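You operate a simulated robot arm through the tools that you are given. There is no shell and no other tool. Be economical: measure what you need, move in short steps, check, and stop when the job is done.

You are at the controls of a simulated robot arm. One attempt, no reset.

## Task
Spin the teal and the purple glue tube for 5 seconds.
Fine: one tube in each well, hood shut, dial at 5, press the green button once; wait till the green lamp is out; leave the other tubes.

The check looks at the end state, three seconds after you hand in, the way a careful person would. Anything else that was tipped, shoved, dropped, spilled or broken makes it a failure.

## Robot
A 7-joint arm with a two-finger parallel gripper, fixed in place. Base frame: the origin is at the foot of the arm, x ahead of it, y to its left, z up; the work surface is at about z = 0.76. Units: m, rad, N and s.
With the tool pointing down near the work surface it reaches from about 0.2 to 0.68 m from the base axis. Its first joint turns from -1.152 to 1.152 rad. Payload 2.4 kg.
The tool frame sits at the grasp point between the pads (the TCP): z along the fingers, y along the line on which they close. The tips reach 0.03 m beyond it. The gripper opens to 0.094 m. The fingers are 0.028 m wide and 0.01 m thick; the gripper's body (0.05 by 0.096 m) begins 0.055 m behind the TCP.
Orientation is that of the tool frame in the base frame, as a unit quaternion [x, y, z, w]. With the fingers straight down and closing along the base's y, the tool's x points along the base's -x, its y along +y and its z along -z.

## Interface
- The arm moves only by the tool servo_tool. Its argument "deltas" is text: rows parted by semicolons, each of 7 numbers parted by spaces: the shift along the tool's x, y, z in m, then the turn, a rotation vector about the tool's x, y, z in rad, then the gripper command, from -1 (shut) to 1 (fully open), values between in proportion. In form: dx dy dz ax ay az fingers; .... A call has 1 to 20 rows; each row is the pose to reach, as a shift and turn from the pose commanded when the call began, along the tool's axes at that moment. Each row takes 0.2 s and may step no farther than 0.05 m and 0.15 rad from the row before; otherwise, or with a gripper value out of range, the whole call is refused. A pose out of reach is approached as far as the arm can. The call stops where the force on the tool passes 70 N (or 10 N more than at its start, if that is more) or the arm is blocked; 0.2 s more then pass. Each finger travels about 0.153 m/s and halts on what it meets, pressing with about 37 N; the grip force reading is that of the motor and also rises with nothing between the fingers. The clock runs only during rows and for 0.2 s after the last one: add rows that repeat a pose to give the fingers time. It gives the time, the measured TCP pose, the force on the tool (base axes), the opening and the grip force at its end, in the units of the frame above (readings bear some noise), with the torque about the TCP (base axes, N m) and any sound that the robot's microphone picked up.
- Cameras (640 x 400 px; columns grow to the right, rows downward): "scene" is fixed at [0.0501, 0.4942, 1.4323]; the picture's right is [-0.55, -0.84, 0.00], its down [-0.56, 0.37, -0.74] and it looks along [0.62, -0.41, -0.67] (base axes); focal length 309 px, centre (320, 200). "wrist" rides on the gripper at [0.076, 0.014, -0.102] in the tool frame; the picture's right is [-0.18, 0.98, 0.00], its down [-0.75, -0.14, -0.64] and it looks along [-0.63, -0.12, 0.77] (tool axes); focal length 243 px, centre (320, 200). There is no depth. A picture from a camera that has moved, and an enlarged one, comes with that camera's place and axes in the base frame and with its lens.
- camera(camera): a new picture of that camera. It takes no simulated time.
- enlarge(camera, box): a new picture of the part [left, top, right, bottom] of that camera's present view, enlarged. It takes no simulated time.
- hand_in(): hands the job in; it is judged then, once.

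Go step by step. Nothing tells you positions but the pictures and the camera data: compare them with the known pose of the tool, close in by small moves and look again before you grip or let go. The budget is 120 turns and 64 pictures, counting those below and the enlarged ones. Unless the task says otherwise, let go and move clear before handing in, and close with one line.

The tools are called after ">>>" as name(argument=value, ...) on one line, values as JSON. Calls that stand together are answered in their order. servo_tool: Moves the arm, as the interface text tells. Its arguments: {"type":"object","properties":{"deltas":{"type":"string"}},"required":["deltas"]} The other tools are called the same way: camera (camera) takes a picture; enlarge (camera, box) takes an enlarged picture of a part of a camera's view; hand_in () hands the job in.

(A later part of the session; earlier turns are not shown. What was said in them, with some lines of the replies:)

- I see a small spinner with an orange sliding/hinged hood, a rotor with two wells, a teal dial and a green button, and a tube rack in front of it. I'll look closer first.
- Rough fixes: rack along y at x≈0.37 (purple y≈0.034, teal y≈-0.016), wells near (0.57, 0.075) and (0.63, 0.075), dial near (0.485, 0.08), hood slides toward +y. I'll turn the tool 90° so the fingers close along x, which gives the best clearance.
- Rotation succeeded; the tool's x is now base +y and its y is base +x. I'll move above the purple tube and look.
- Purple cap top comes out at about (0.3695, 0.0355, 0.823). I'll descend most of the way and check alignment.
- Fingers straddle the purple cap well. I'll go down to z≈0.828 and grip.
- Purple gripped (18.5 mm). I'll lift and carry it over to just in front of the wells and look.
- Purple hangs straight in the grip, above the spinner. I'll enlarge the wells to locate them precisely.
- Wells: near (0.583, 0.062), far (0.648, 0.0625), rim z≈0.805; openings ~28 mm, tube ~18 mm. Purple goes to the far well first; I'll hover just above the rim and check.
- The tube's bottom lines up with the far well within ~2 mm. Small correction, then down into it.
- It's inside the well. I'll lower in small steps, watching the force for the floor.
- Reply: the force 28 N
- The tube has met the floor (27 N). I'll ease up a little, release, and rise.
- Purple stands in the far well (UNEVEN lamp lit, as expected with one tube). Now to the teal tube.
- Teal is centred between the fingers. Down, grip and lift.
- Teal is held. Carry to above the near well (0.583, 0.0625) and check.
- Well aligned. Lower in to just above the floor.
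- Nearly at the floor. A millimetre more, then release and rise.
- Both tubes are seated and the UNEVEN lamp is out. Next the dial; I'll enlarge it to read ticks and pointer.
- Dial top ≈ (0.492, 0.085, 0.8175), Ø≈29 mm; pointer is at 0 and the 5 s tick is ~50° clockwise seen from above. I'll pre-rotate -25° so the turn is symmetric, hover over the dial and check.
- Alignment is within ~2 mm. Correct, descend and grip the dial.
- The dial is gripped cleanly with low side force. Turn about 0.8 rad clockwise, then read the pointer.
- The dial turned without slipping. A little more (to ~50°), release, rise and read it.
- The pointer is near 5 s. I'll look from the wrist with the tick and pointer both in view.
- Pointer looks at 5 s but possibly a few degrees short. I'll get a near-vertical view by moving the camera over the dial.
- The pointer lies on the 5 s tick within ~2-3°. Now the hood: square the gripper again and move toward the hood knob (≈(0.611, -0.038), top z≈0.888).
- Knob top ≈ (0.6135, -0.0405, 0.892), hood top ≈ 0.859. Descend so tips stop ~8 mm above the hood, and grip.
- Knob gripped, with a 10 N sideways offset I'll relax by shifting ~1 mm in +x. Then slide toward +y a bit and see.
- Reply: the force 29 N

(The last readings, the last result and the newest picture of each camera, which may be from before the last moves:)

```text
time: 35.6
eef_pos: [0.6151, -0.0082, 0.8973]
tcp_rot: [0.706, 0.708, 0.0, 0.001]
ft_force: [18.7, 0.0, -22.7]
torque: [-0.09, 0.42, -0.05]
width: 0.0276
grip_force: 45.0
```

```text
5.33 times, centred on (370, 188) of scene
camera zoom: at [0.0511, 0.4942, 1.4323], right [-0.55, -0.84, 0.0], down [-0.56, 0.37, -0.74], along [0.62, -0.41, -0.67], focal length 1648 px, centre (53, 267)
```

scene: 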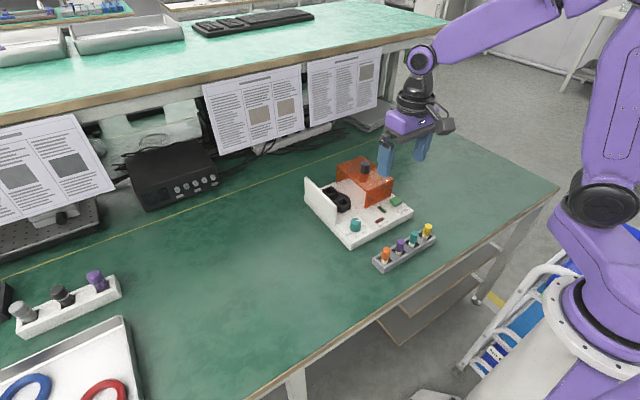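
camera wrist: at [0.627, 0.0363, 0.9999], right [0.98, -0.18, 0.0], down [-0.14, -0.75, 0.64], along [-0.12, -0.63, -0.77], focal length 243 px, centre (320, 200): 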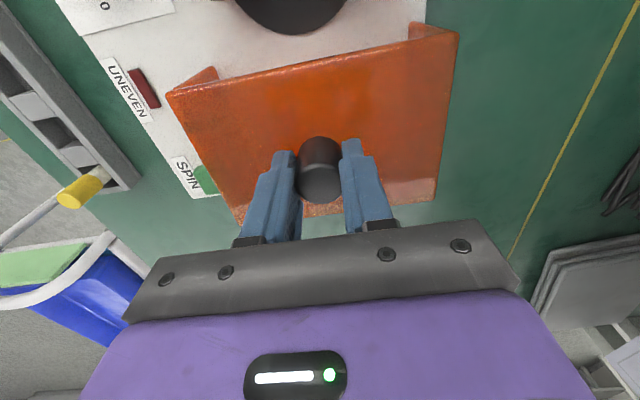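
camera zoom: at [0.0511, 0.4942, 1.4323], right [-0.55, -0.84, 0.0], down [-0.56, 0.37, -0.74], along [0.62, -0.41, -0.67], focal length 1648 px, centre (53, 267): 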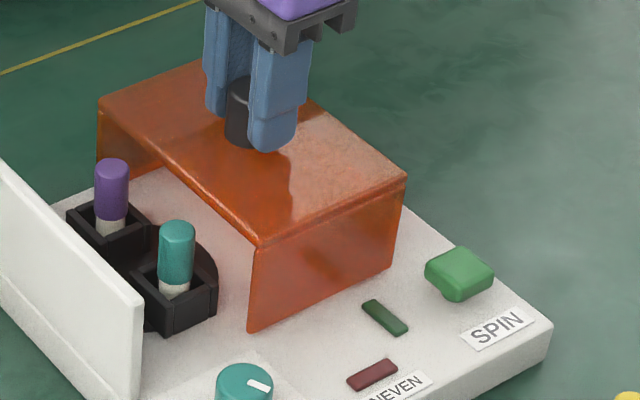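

The hood slides freely; there's some grip preload (Fx 19, Fz -23). I'll ease down ~1.5 mm and continue.

>>> servo_tool(deltas="0 0 0.0015 0 0 0 -1; 0.008 0 0.0015 0 0 0 -1; 0.016 0 0.0015 0 0 0 -1; 0.016 0 0.0015 0 0 0 -1")

```text
time: 36.6
eef_pos: [0.6154, 0.0073, 0.897]
tcp_rot: [0.707, 0.707, 0.002, 0.001]
ft_force: [7.1, -0.2, 12.3]
torque: [-0.02, 0.77, -0.02]
width: 0.0275
grip_force: 45.3
```

Forces are now small. Continue sliding.

>>> servo_tool(deltas="0.008 0 -0.0005 0 0 0 -1; 0.016 0 -0.0005 0 0 0 -1; 0.024 0 -0.0005 0 0 0 -1; 0.032 0 -0.0005 0 0 0 -1; 0.04 0 -0.0005 0 0 0 -1; 0.04 0 -0.0005 0 0 0 -1")

>>> enlarge(camera="scene", box=[310, 150, 430, 225])

```text
time: 38.0
eef_pos: [0.6141, 0.0476, 0.8969]
tcp_rot: [0.707, 0.708, 0.0, 0.001]
ft_force: [13.8, -0.6, 10.2]
torque: [-0.24, 0.53, -0.05]
width: 0.0276
grip_force: 44.6
```

```text
5.33 times, centred on (370, 188) of scene
camera zoom: at [0.0503, 0.4941, 1.4323], right [-0.55, -0.84, 0.0], down [-0.56, 0.37, -0.74], along [0.62, -0.41, -0.67], focal length 1648 px, centre (53, 267)
```

zoom: 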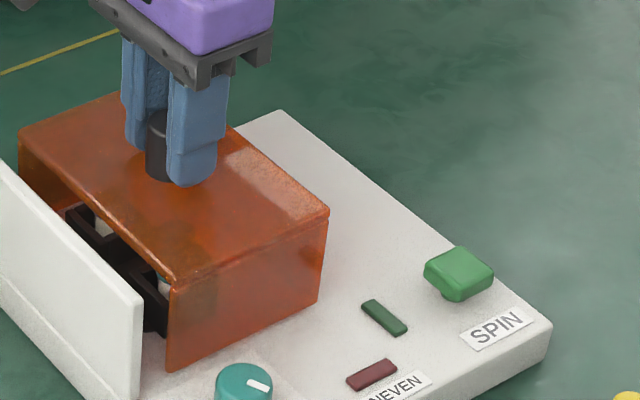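

About 15 mm of gap left. Continue in small steps until it stops at the wall.

>>> servo_tool(deltas="0.004 0 0 0 0 0 -1; 0.008 0 0 0 0 0 -1; 0.012 0 0 0 0 0 -1; 0.014 0 0 0 0 0 -1; 0.014 0 0 0 0 0 -1")

>>> enlarge(camera="scene", box=[290, 150, 410, 225])

```text
time: 39.2
eef_pos: [0.6137, 0.0622, 0.897]
tcp_rot: [0.707, 0.707, 0.002, 0.001]
ft_force: [11.9, 2.0, 18.5]
torque: [-0.39, 0.51, -0.04]
width: 0.0277
grip_force: 45.3
```

```text
5.33 times, centred on (350, 188) of scene
camera zoom: at [0.0501, 0.4942, 1.4323], right [-0.55, -0.84, 0.0], down [-0.56, 0.37, -0.74], along [0.62, -0.41, -0.67], focal length 1648 px, centre (160, 267)
```

zoom: 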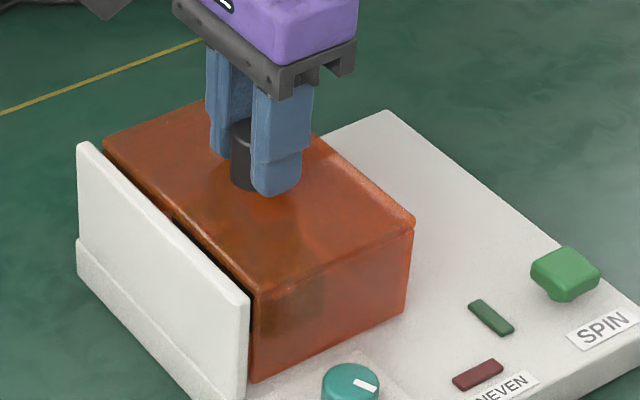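

>>> servo_tool(deltas="0.002 0 0 0 0 0 -1; 0.004 0 0 0 0 0 -1; 0.006 0 0 0 0 0 -1; 0.006 0 0 0 0 0 -1")

>>> enlarge(camera="scene", box=[290, 150, 410, 225])

```text
time: 40.2
eef_pos: [0.6145, 0.0661, 0.8981]
tcp_rot: [0.708, 0.707, -0.001, 0.001]
ft_force: [5.2, -8.0, 22.2]
torque: [0.54, 0.61, 0.02]
width: 0.0275
grip_force: 45.8
```

```text
5.33 times, centred on (350, 188) of scene
camera zoom: at [0.0498, 0.4939, 1.4324], right [-0.55, -0.84, 0.0], down [-0.56, 0.37, -0.74], along [0.62, -0.41, -0.67], focal length 1648 px, centre (160, 267)
```

zoom: 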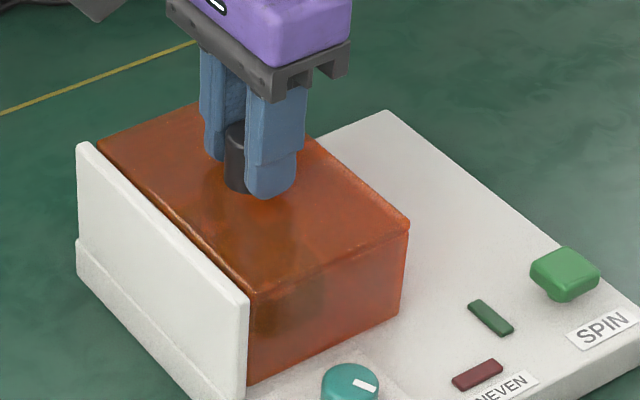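

The hood meets the wall (Fy -8 N). One small extra push to be sure, then release straight up.

>>> servo_tool(deltas="0.002 0 0 0 0 0 -1; 0.003 0 0 0 0 0 -1; 0.003 0 0 0 0 0 -1")

>>> servo_tool(deltas="-0.003 0 -0.001 0 0 0 -1; -0.004 0 -0.001 0 0 0 0.1; -0.004 0 -0.001 0 0 0 0.1; -0.004 0 -0.001 0 0 0 0.1; -0.004 0 -0.03 0 0 0 0.1; -0.004 0 -0.07 0 0 0 0.1; -0.004 0 -0.07 0 0 0 0.1")

>>> camera(camera="wrist")

>>> enlarge(camera="scene", box=[300, 150, 460, 250])

```text
time: 41.0
eef_pos: [0.615, 0.0666, 0.8961]
tcp_rot: [0.709, 0.706, 0.0, 0.001]
ft_force: [10.0, -22.4, 17.7]
torque: [-0.36, 0.51, -0.04]
width: 0.0274
grip_force: 44.9
```

```text
time: 42.6
eef_pos: [0.6132, 0.0677, 0.9667]
tcp_rot: [0.708, 0.707, 0.001, 0.0]
ft_force: [0.1, 0.4, 0.6]
torque: [0.0, -0.03, 0.01]
width: 0.0519
grip_force: 0.1
```

```text
17 pictures are left
camera wrist: at [0.6261, 0.1422, 1.0698], right [0.98, -0.18, 0.0], down [-0.14, -0.75, 0.64], along [-0.12, -0.63, -0.77], focal length 243 px, centre (320, 200)
```

wrist: 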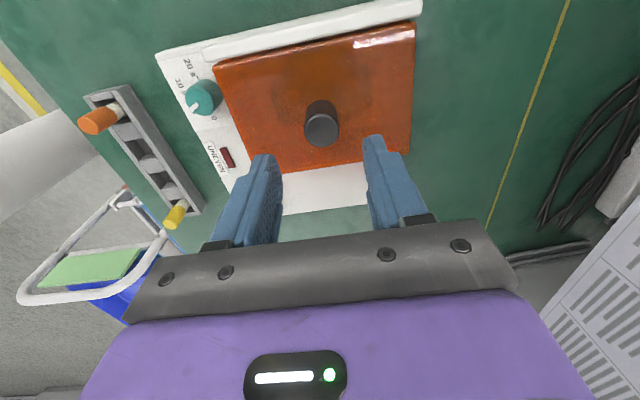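

```text
4.00 times, centred on (380, 200) of scene
camera zoom: at [0.0501, 0.4942, 1.4323], right [-0.55, -0.84, 0.0], down [-0.56, 0.37, -0.74], along [0.62, -0.41, -0.67], focal length 1236 px, centre (80, 200)
```

zoom: 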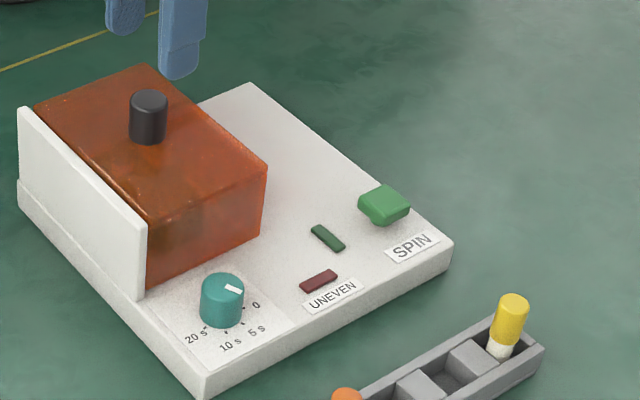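

Hood is shut. Next the green button, roughly (0.502, -0.075); I'll close the fingers, hover above it and measure.

>>> servo_tool(deltas="-0.03 -0.03 0 0 0 0 -1; -0.06 -0.06 0 0 0 0 -1; -0.09 -0.09 0 0 0 0 -1; -0.12 -0.111 0 0 0 0 -1; -0.143 -0.111 0 0 0 0 -1; -0.143 -0.111 0.04 0 0 0 -1; -0.143 -0.111 0.04 0 0 0 -1")

>>> camera(camera="wrist")

>>> enlarge(camera="scene", box=[366, 165, 446, 215])

```text
time: 44.2
eef_pos: [0.5028, -0.0759, 0.9258]
tcp_rot: [0.706, 0.708, 0.0, 0.0]
ft_force: [-0.4, 0.4, 0.0]
torque: [0.01, 0.0, -0.07]
width: 0.0
grip_force: 33.4
```

```text
15 pictures are left
camera wrist: at [0.515, -0.0011, 1.0282], right [0.98, -0.18, 0.0], down [-0.14, -0.75, 0.64], along [-0.12, -0.63, -0.77], focal length 243 px, centre (320, 200)
```

wrist: 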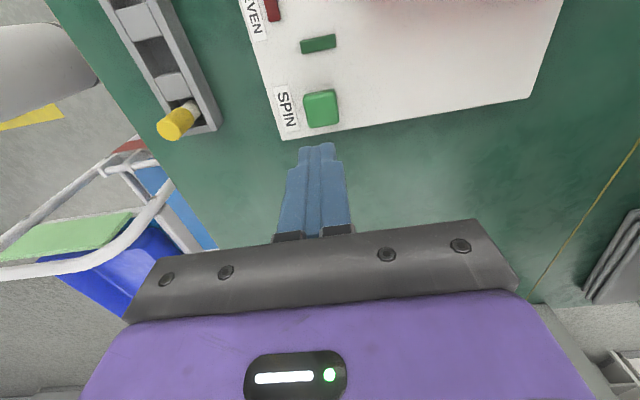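

```text
8.00 times, centred on (406, 190) of scene
camera zoom: at [0.0501, 0.4942, 1.4323], right [-0.55, -0.84, 0.0], down [-0.56, 0.37, -0.74], along [0.62, -0.41, -0.67], focal length 2472 px, centre (-368, 280)
```

zoom: 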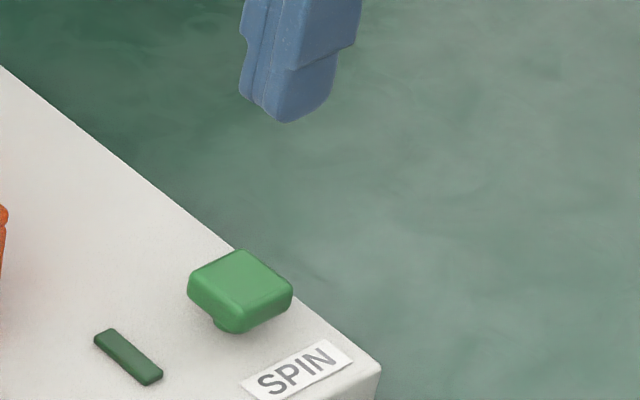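

Button top ≈ (0.5025, -0.0766, 0.81), right below the fingertips. Approach to ~4 mm above it, then press down in small monotone steps.

>>> servo_tool(deltas="-0.0007 0 0.04 0 0 0 -1; -0.0007 0 0.075 0 0 0 -1; -0.0007 0 0.082 0 0 0 -1; -0.0007 0 0.082 0 0 0 -1")

>>> enlarge(camera="scene", box=[366, 165, 446, 215])

```text
time: 45.2
eef_pos: [0.5036, -0.0755, 0.8447]
tcp_rot: [0.707, 0.707, 0.0, -0.001]
ft_force: [-0.2, -0.7, -0.8]
torque: [0.01, 0.01, 0.04]
width: 0.0002
grip_force: 32.6
```

```text
8.00 times, centred on (406, 190) of scene
camera zoom: at [0.0501, 0.4942, 1.4323], right [-0.55, -0.84, 0.0], down [-0.56, 0.37, -0.74], along [0.62, -0.41, -0.67], focal length 2472 px, centre (-368, 280)
```

zoom: 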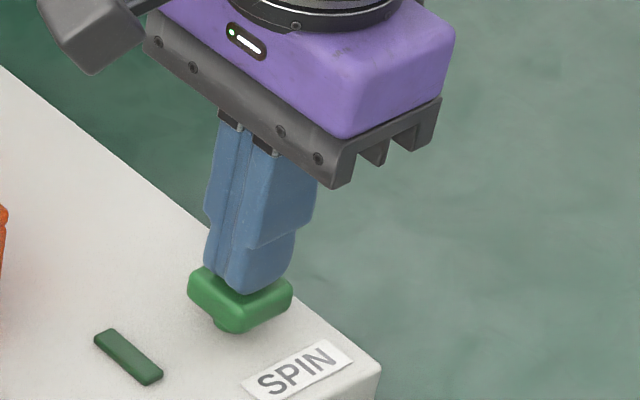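

>>> servo_tool(deltas="0 0 0.003 0 0 0 -1; 0 0 0.006 0 0 0 -1; 0 0 0.008 0 0 0 -1; 0 0 0.008 0 0 0 -1")

>>> enlarge(camera="scene", box=[330, 165, 446, 235])

```text
time: 46.2
eef_pos: [0.5036, -0.0762, 0.8362]
tcp_rot: [0.707, 0.707, 0.0, 0.001]
ft_force: [-1.9, -0.3, 3.2]
torque: [0.01, 0.01, -0.01]
width: 0.0001
grip_force: 32.8
heard: click
```

```text
5.52 times, centred on (388, 200) of scene
camera zoom: at [0.05, 0.4942, 1.4323], right [-0.55, -0.84, 0.0], down [-0.56, 0.37, -0.74], along [0.62, -0.41, -0.67], focal length 1705 px, centre (-55, 200)
```

zoom: 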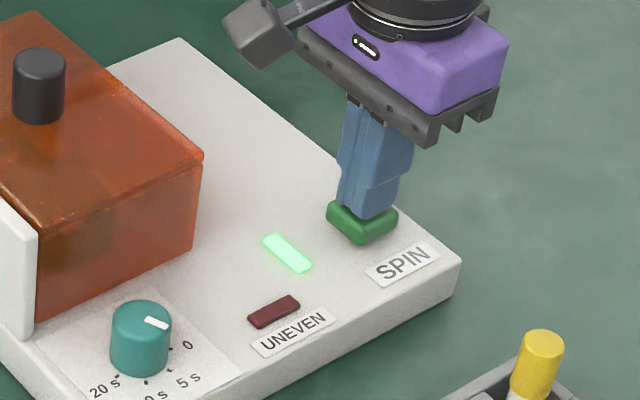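

A click, and the green lamp is lit. I'll rise clear and wait a few seconds.

>>> servo_tool(deltas="0 0 -0.03 0 0 0 -1; 0 0 -0.07 0 0 0 -1; 0 0 -0.11 0 0 0 -1; 0 0 -0.13 0 0 0 -1; 0 0 -0.13 0 0 0 -1; 0 0 -0.13 0 0 0 -1; 0 0 -0.13 0 0 0 -1; 0 0 -0.13 0 0 0 -1; 0 0 -0.13 0 0 0 -1; 0 0 -0.13 0 0 0 -1; 0 0 -0.13 0 0 0 -1; 0 0 -0.13 0 0 0 -1; 0 0 -0.13 0 0 0 -1; 0 0 -0.13 0 0 0 -1; 0 0 -0.13 0 0 0 -1; 0 0 -0.13 0 0 0 -1; 0 0 -0.13 0 0 0 -1; 0 0 -0.13 0 0 0 -1")

>>> enlarge(camera="scene", box=[300, 150, 460, 250])

```text
time: 50.0
eef_pos: [0.5038, -0.0763, 0.9658]
tcp_rot: [0.707, 0.707, -0.001, 0.0]
ft_force: [-0.3, 0.1, -0.1]
torque: [0.01, -0.03, 0.02]
width: 0.0
grip_force: 32.9
```

```text
4.00 times, centred on (380, 200) of scene
camera zoom: at [0.0501, 0.4942, 1.4323], right [-0.55, -0.84, 0.0], down [-0.56, 0.37, -0.74], along [0.62, -0.41, -0.67], focal length 1236 px, centre (80, 200)
```

zoom: 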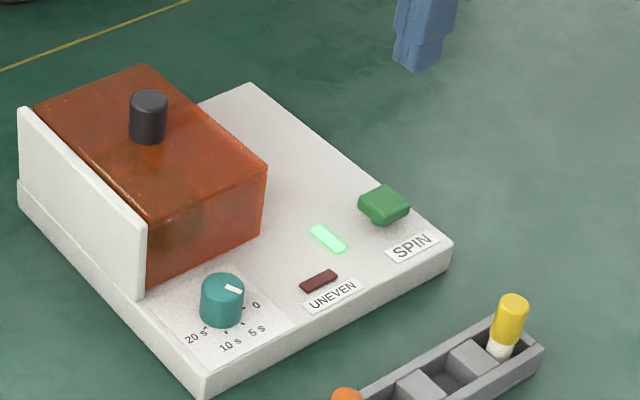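

Lamp still on after ~4 s, as expected. Wait about 2 more seconds and look.

>>> servo_tool(deltas="0 0 0 0 0 0 -1; 0 0 0 0 0 0 -1; 0 0 0 0 0 0 -1; 0 0 0 0 0 0 -1; 0 0 0 0 0 0 -1; 0 0 0 0 0 0 -1; 0 0 0 0 0 0 -1; 0 0 0 0 0 0 -1; 0 0 0 0 0 0 -1; 0 0 0 0 0 0 -1")

>>> camera(camera="scene")

>>> enlarge(camera="scene", box=[300, 170, 460, 270])

```text
time: 52.2
eef_pos: [0.503, -0.0768, 0.9658]
tcp_rot: [0.707, 0.707, 0.0, 0.0]
ft_force: [-0.1, 0.0, 0.2]
torque: [-0.01, 0.01, -0.01]
width: 0.0
grip_force: 32.7
```

```text
10 pictures are left
```

scene: 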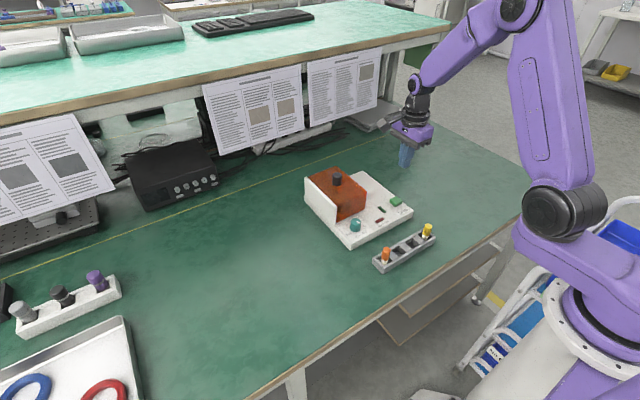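

```text
4.00 times, centred on (380, 220) of scene
camera zoom: at [0.0501, 0.4942, 1.4323], right [-0.55, -0.84, 0.0], down [-0.56, 0.37, -0.74], along [0.62, -0.41, -0.67], focal length 1236 px, centre (80, 120)
```

zoom: 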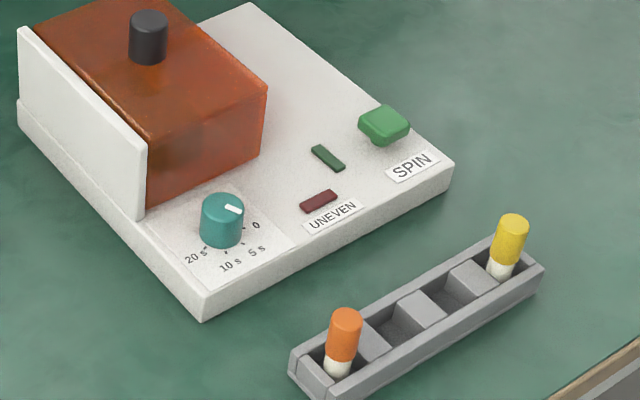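

The green lamp went out after the spin, the hood is shut, the dial is at 5 s, and the other tubes are untouched. The gripper is clear, so I'm handing in.

>>> hand_in()

```text
The job is handed in.
```

The teal and purple tubes are in the two wells, and I ran one spin with the hood shut and the dial at 5 s (pointer within about 2–3° of the tick); the green lamp is out and the job is handed in.
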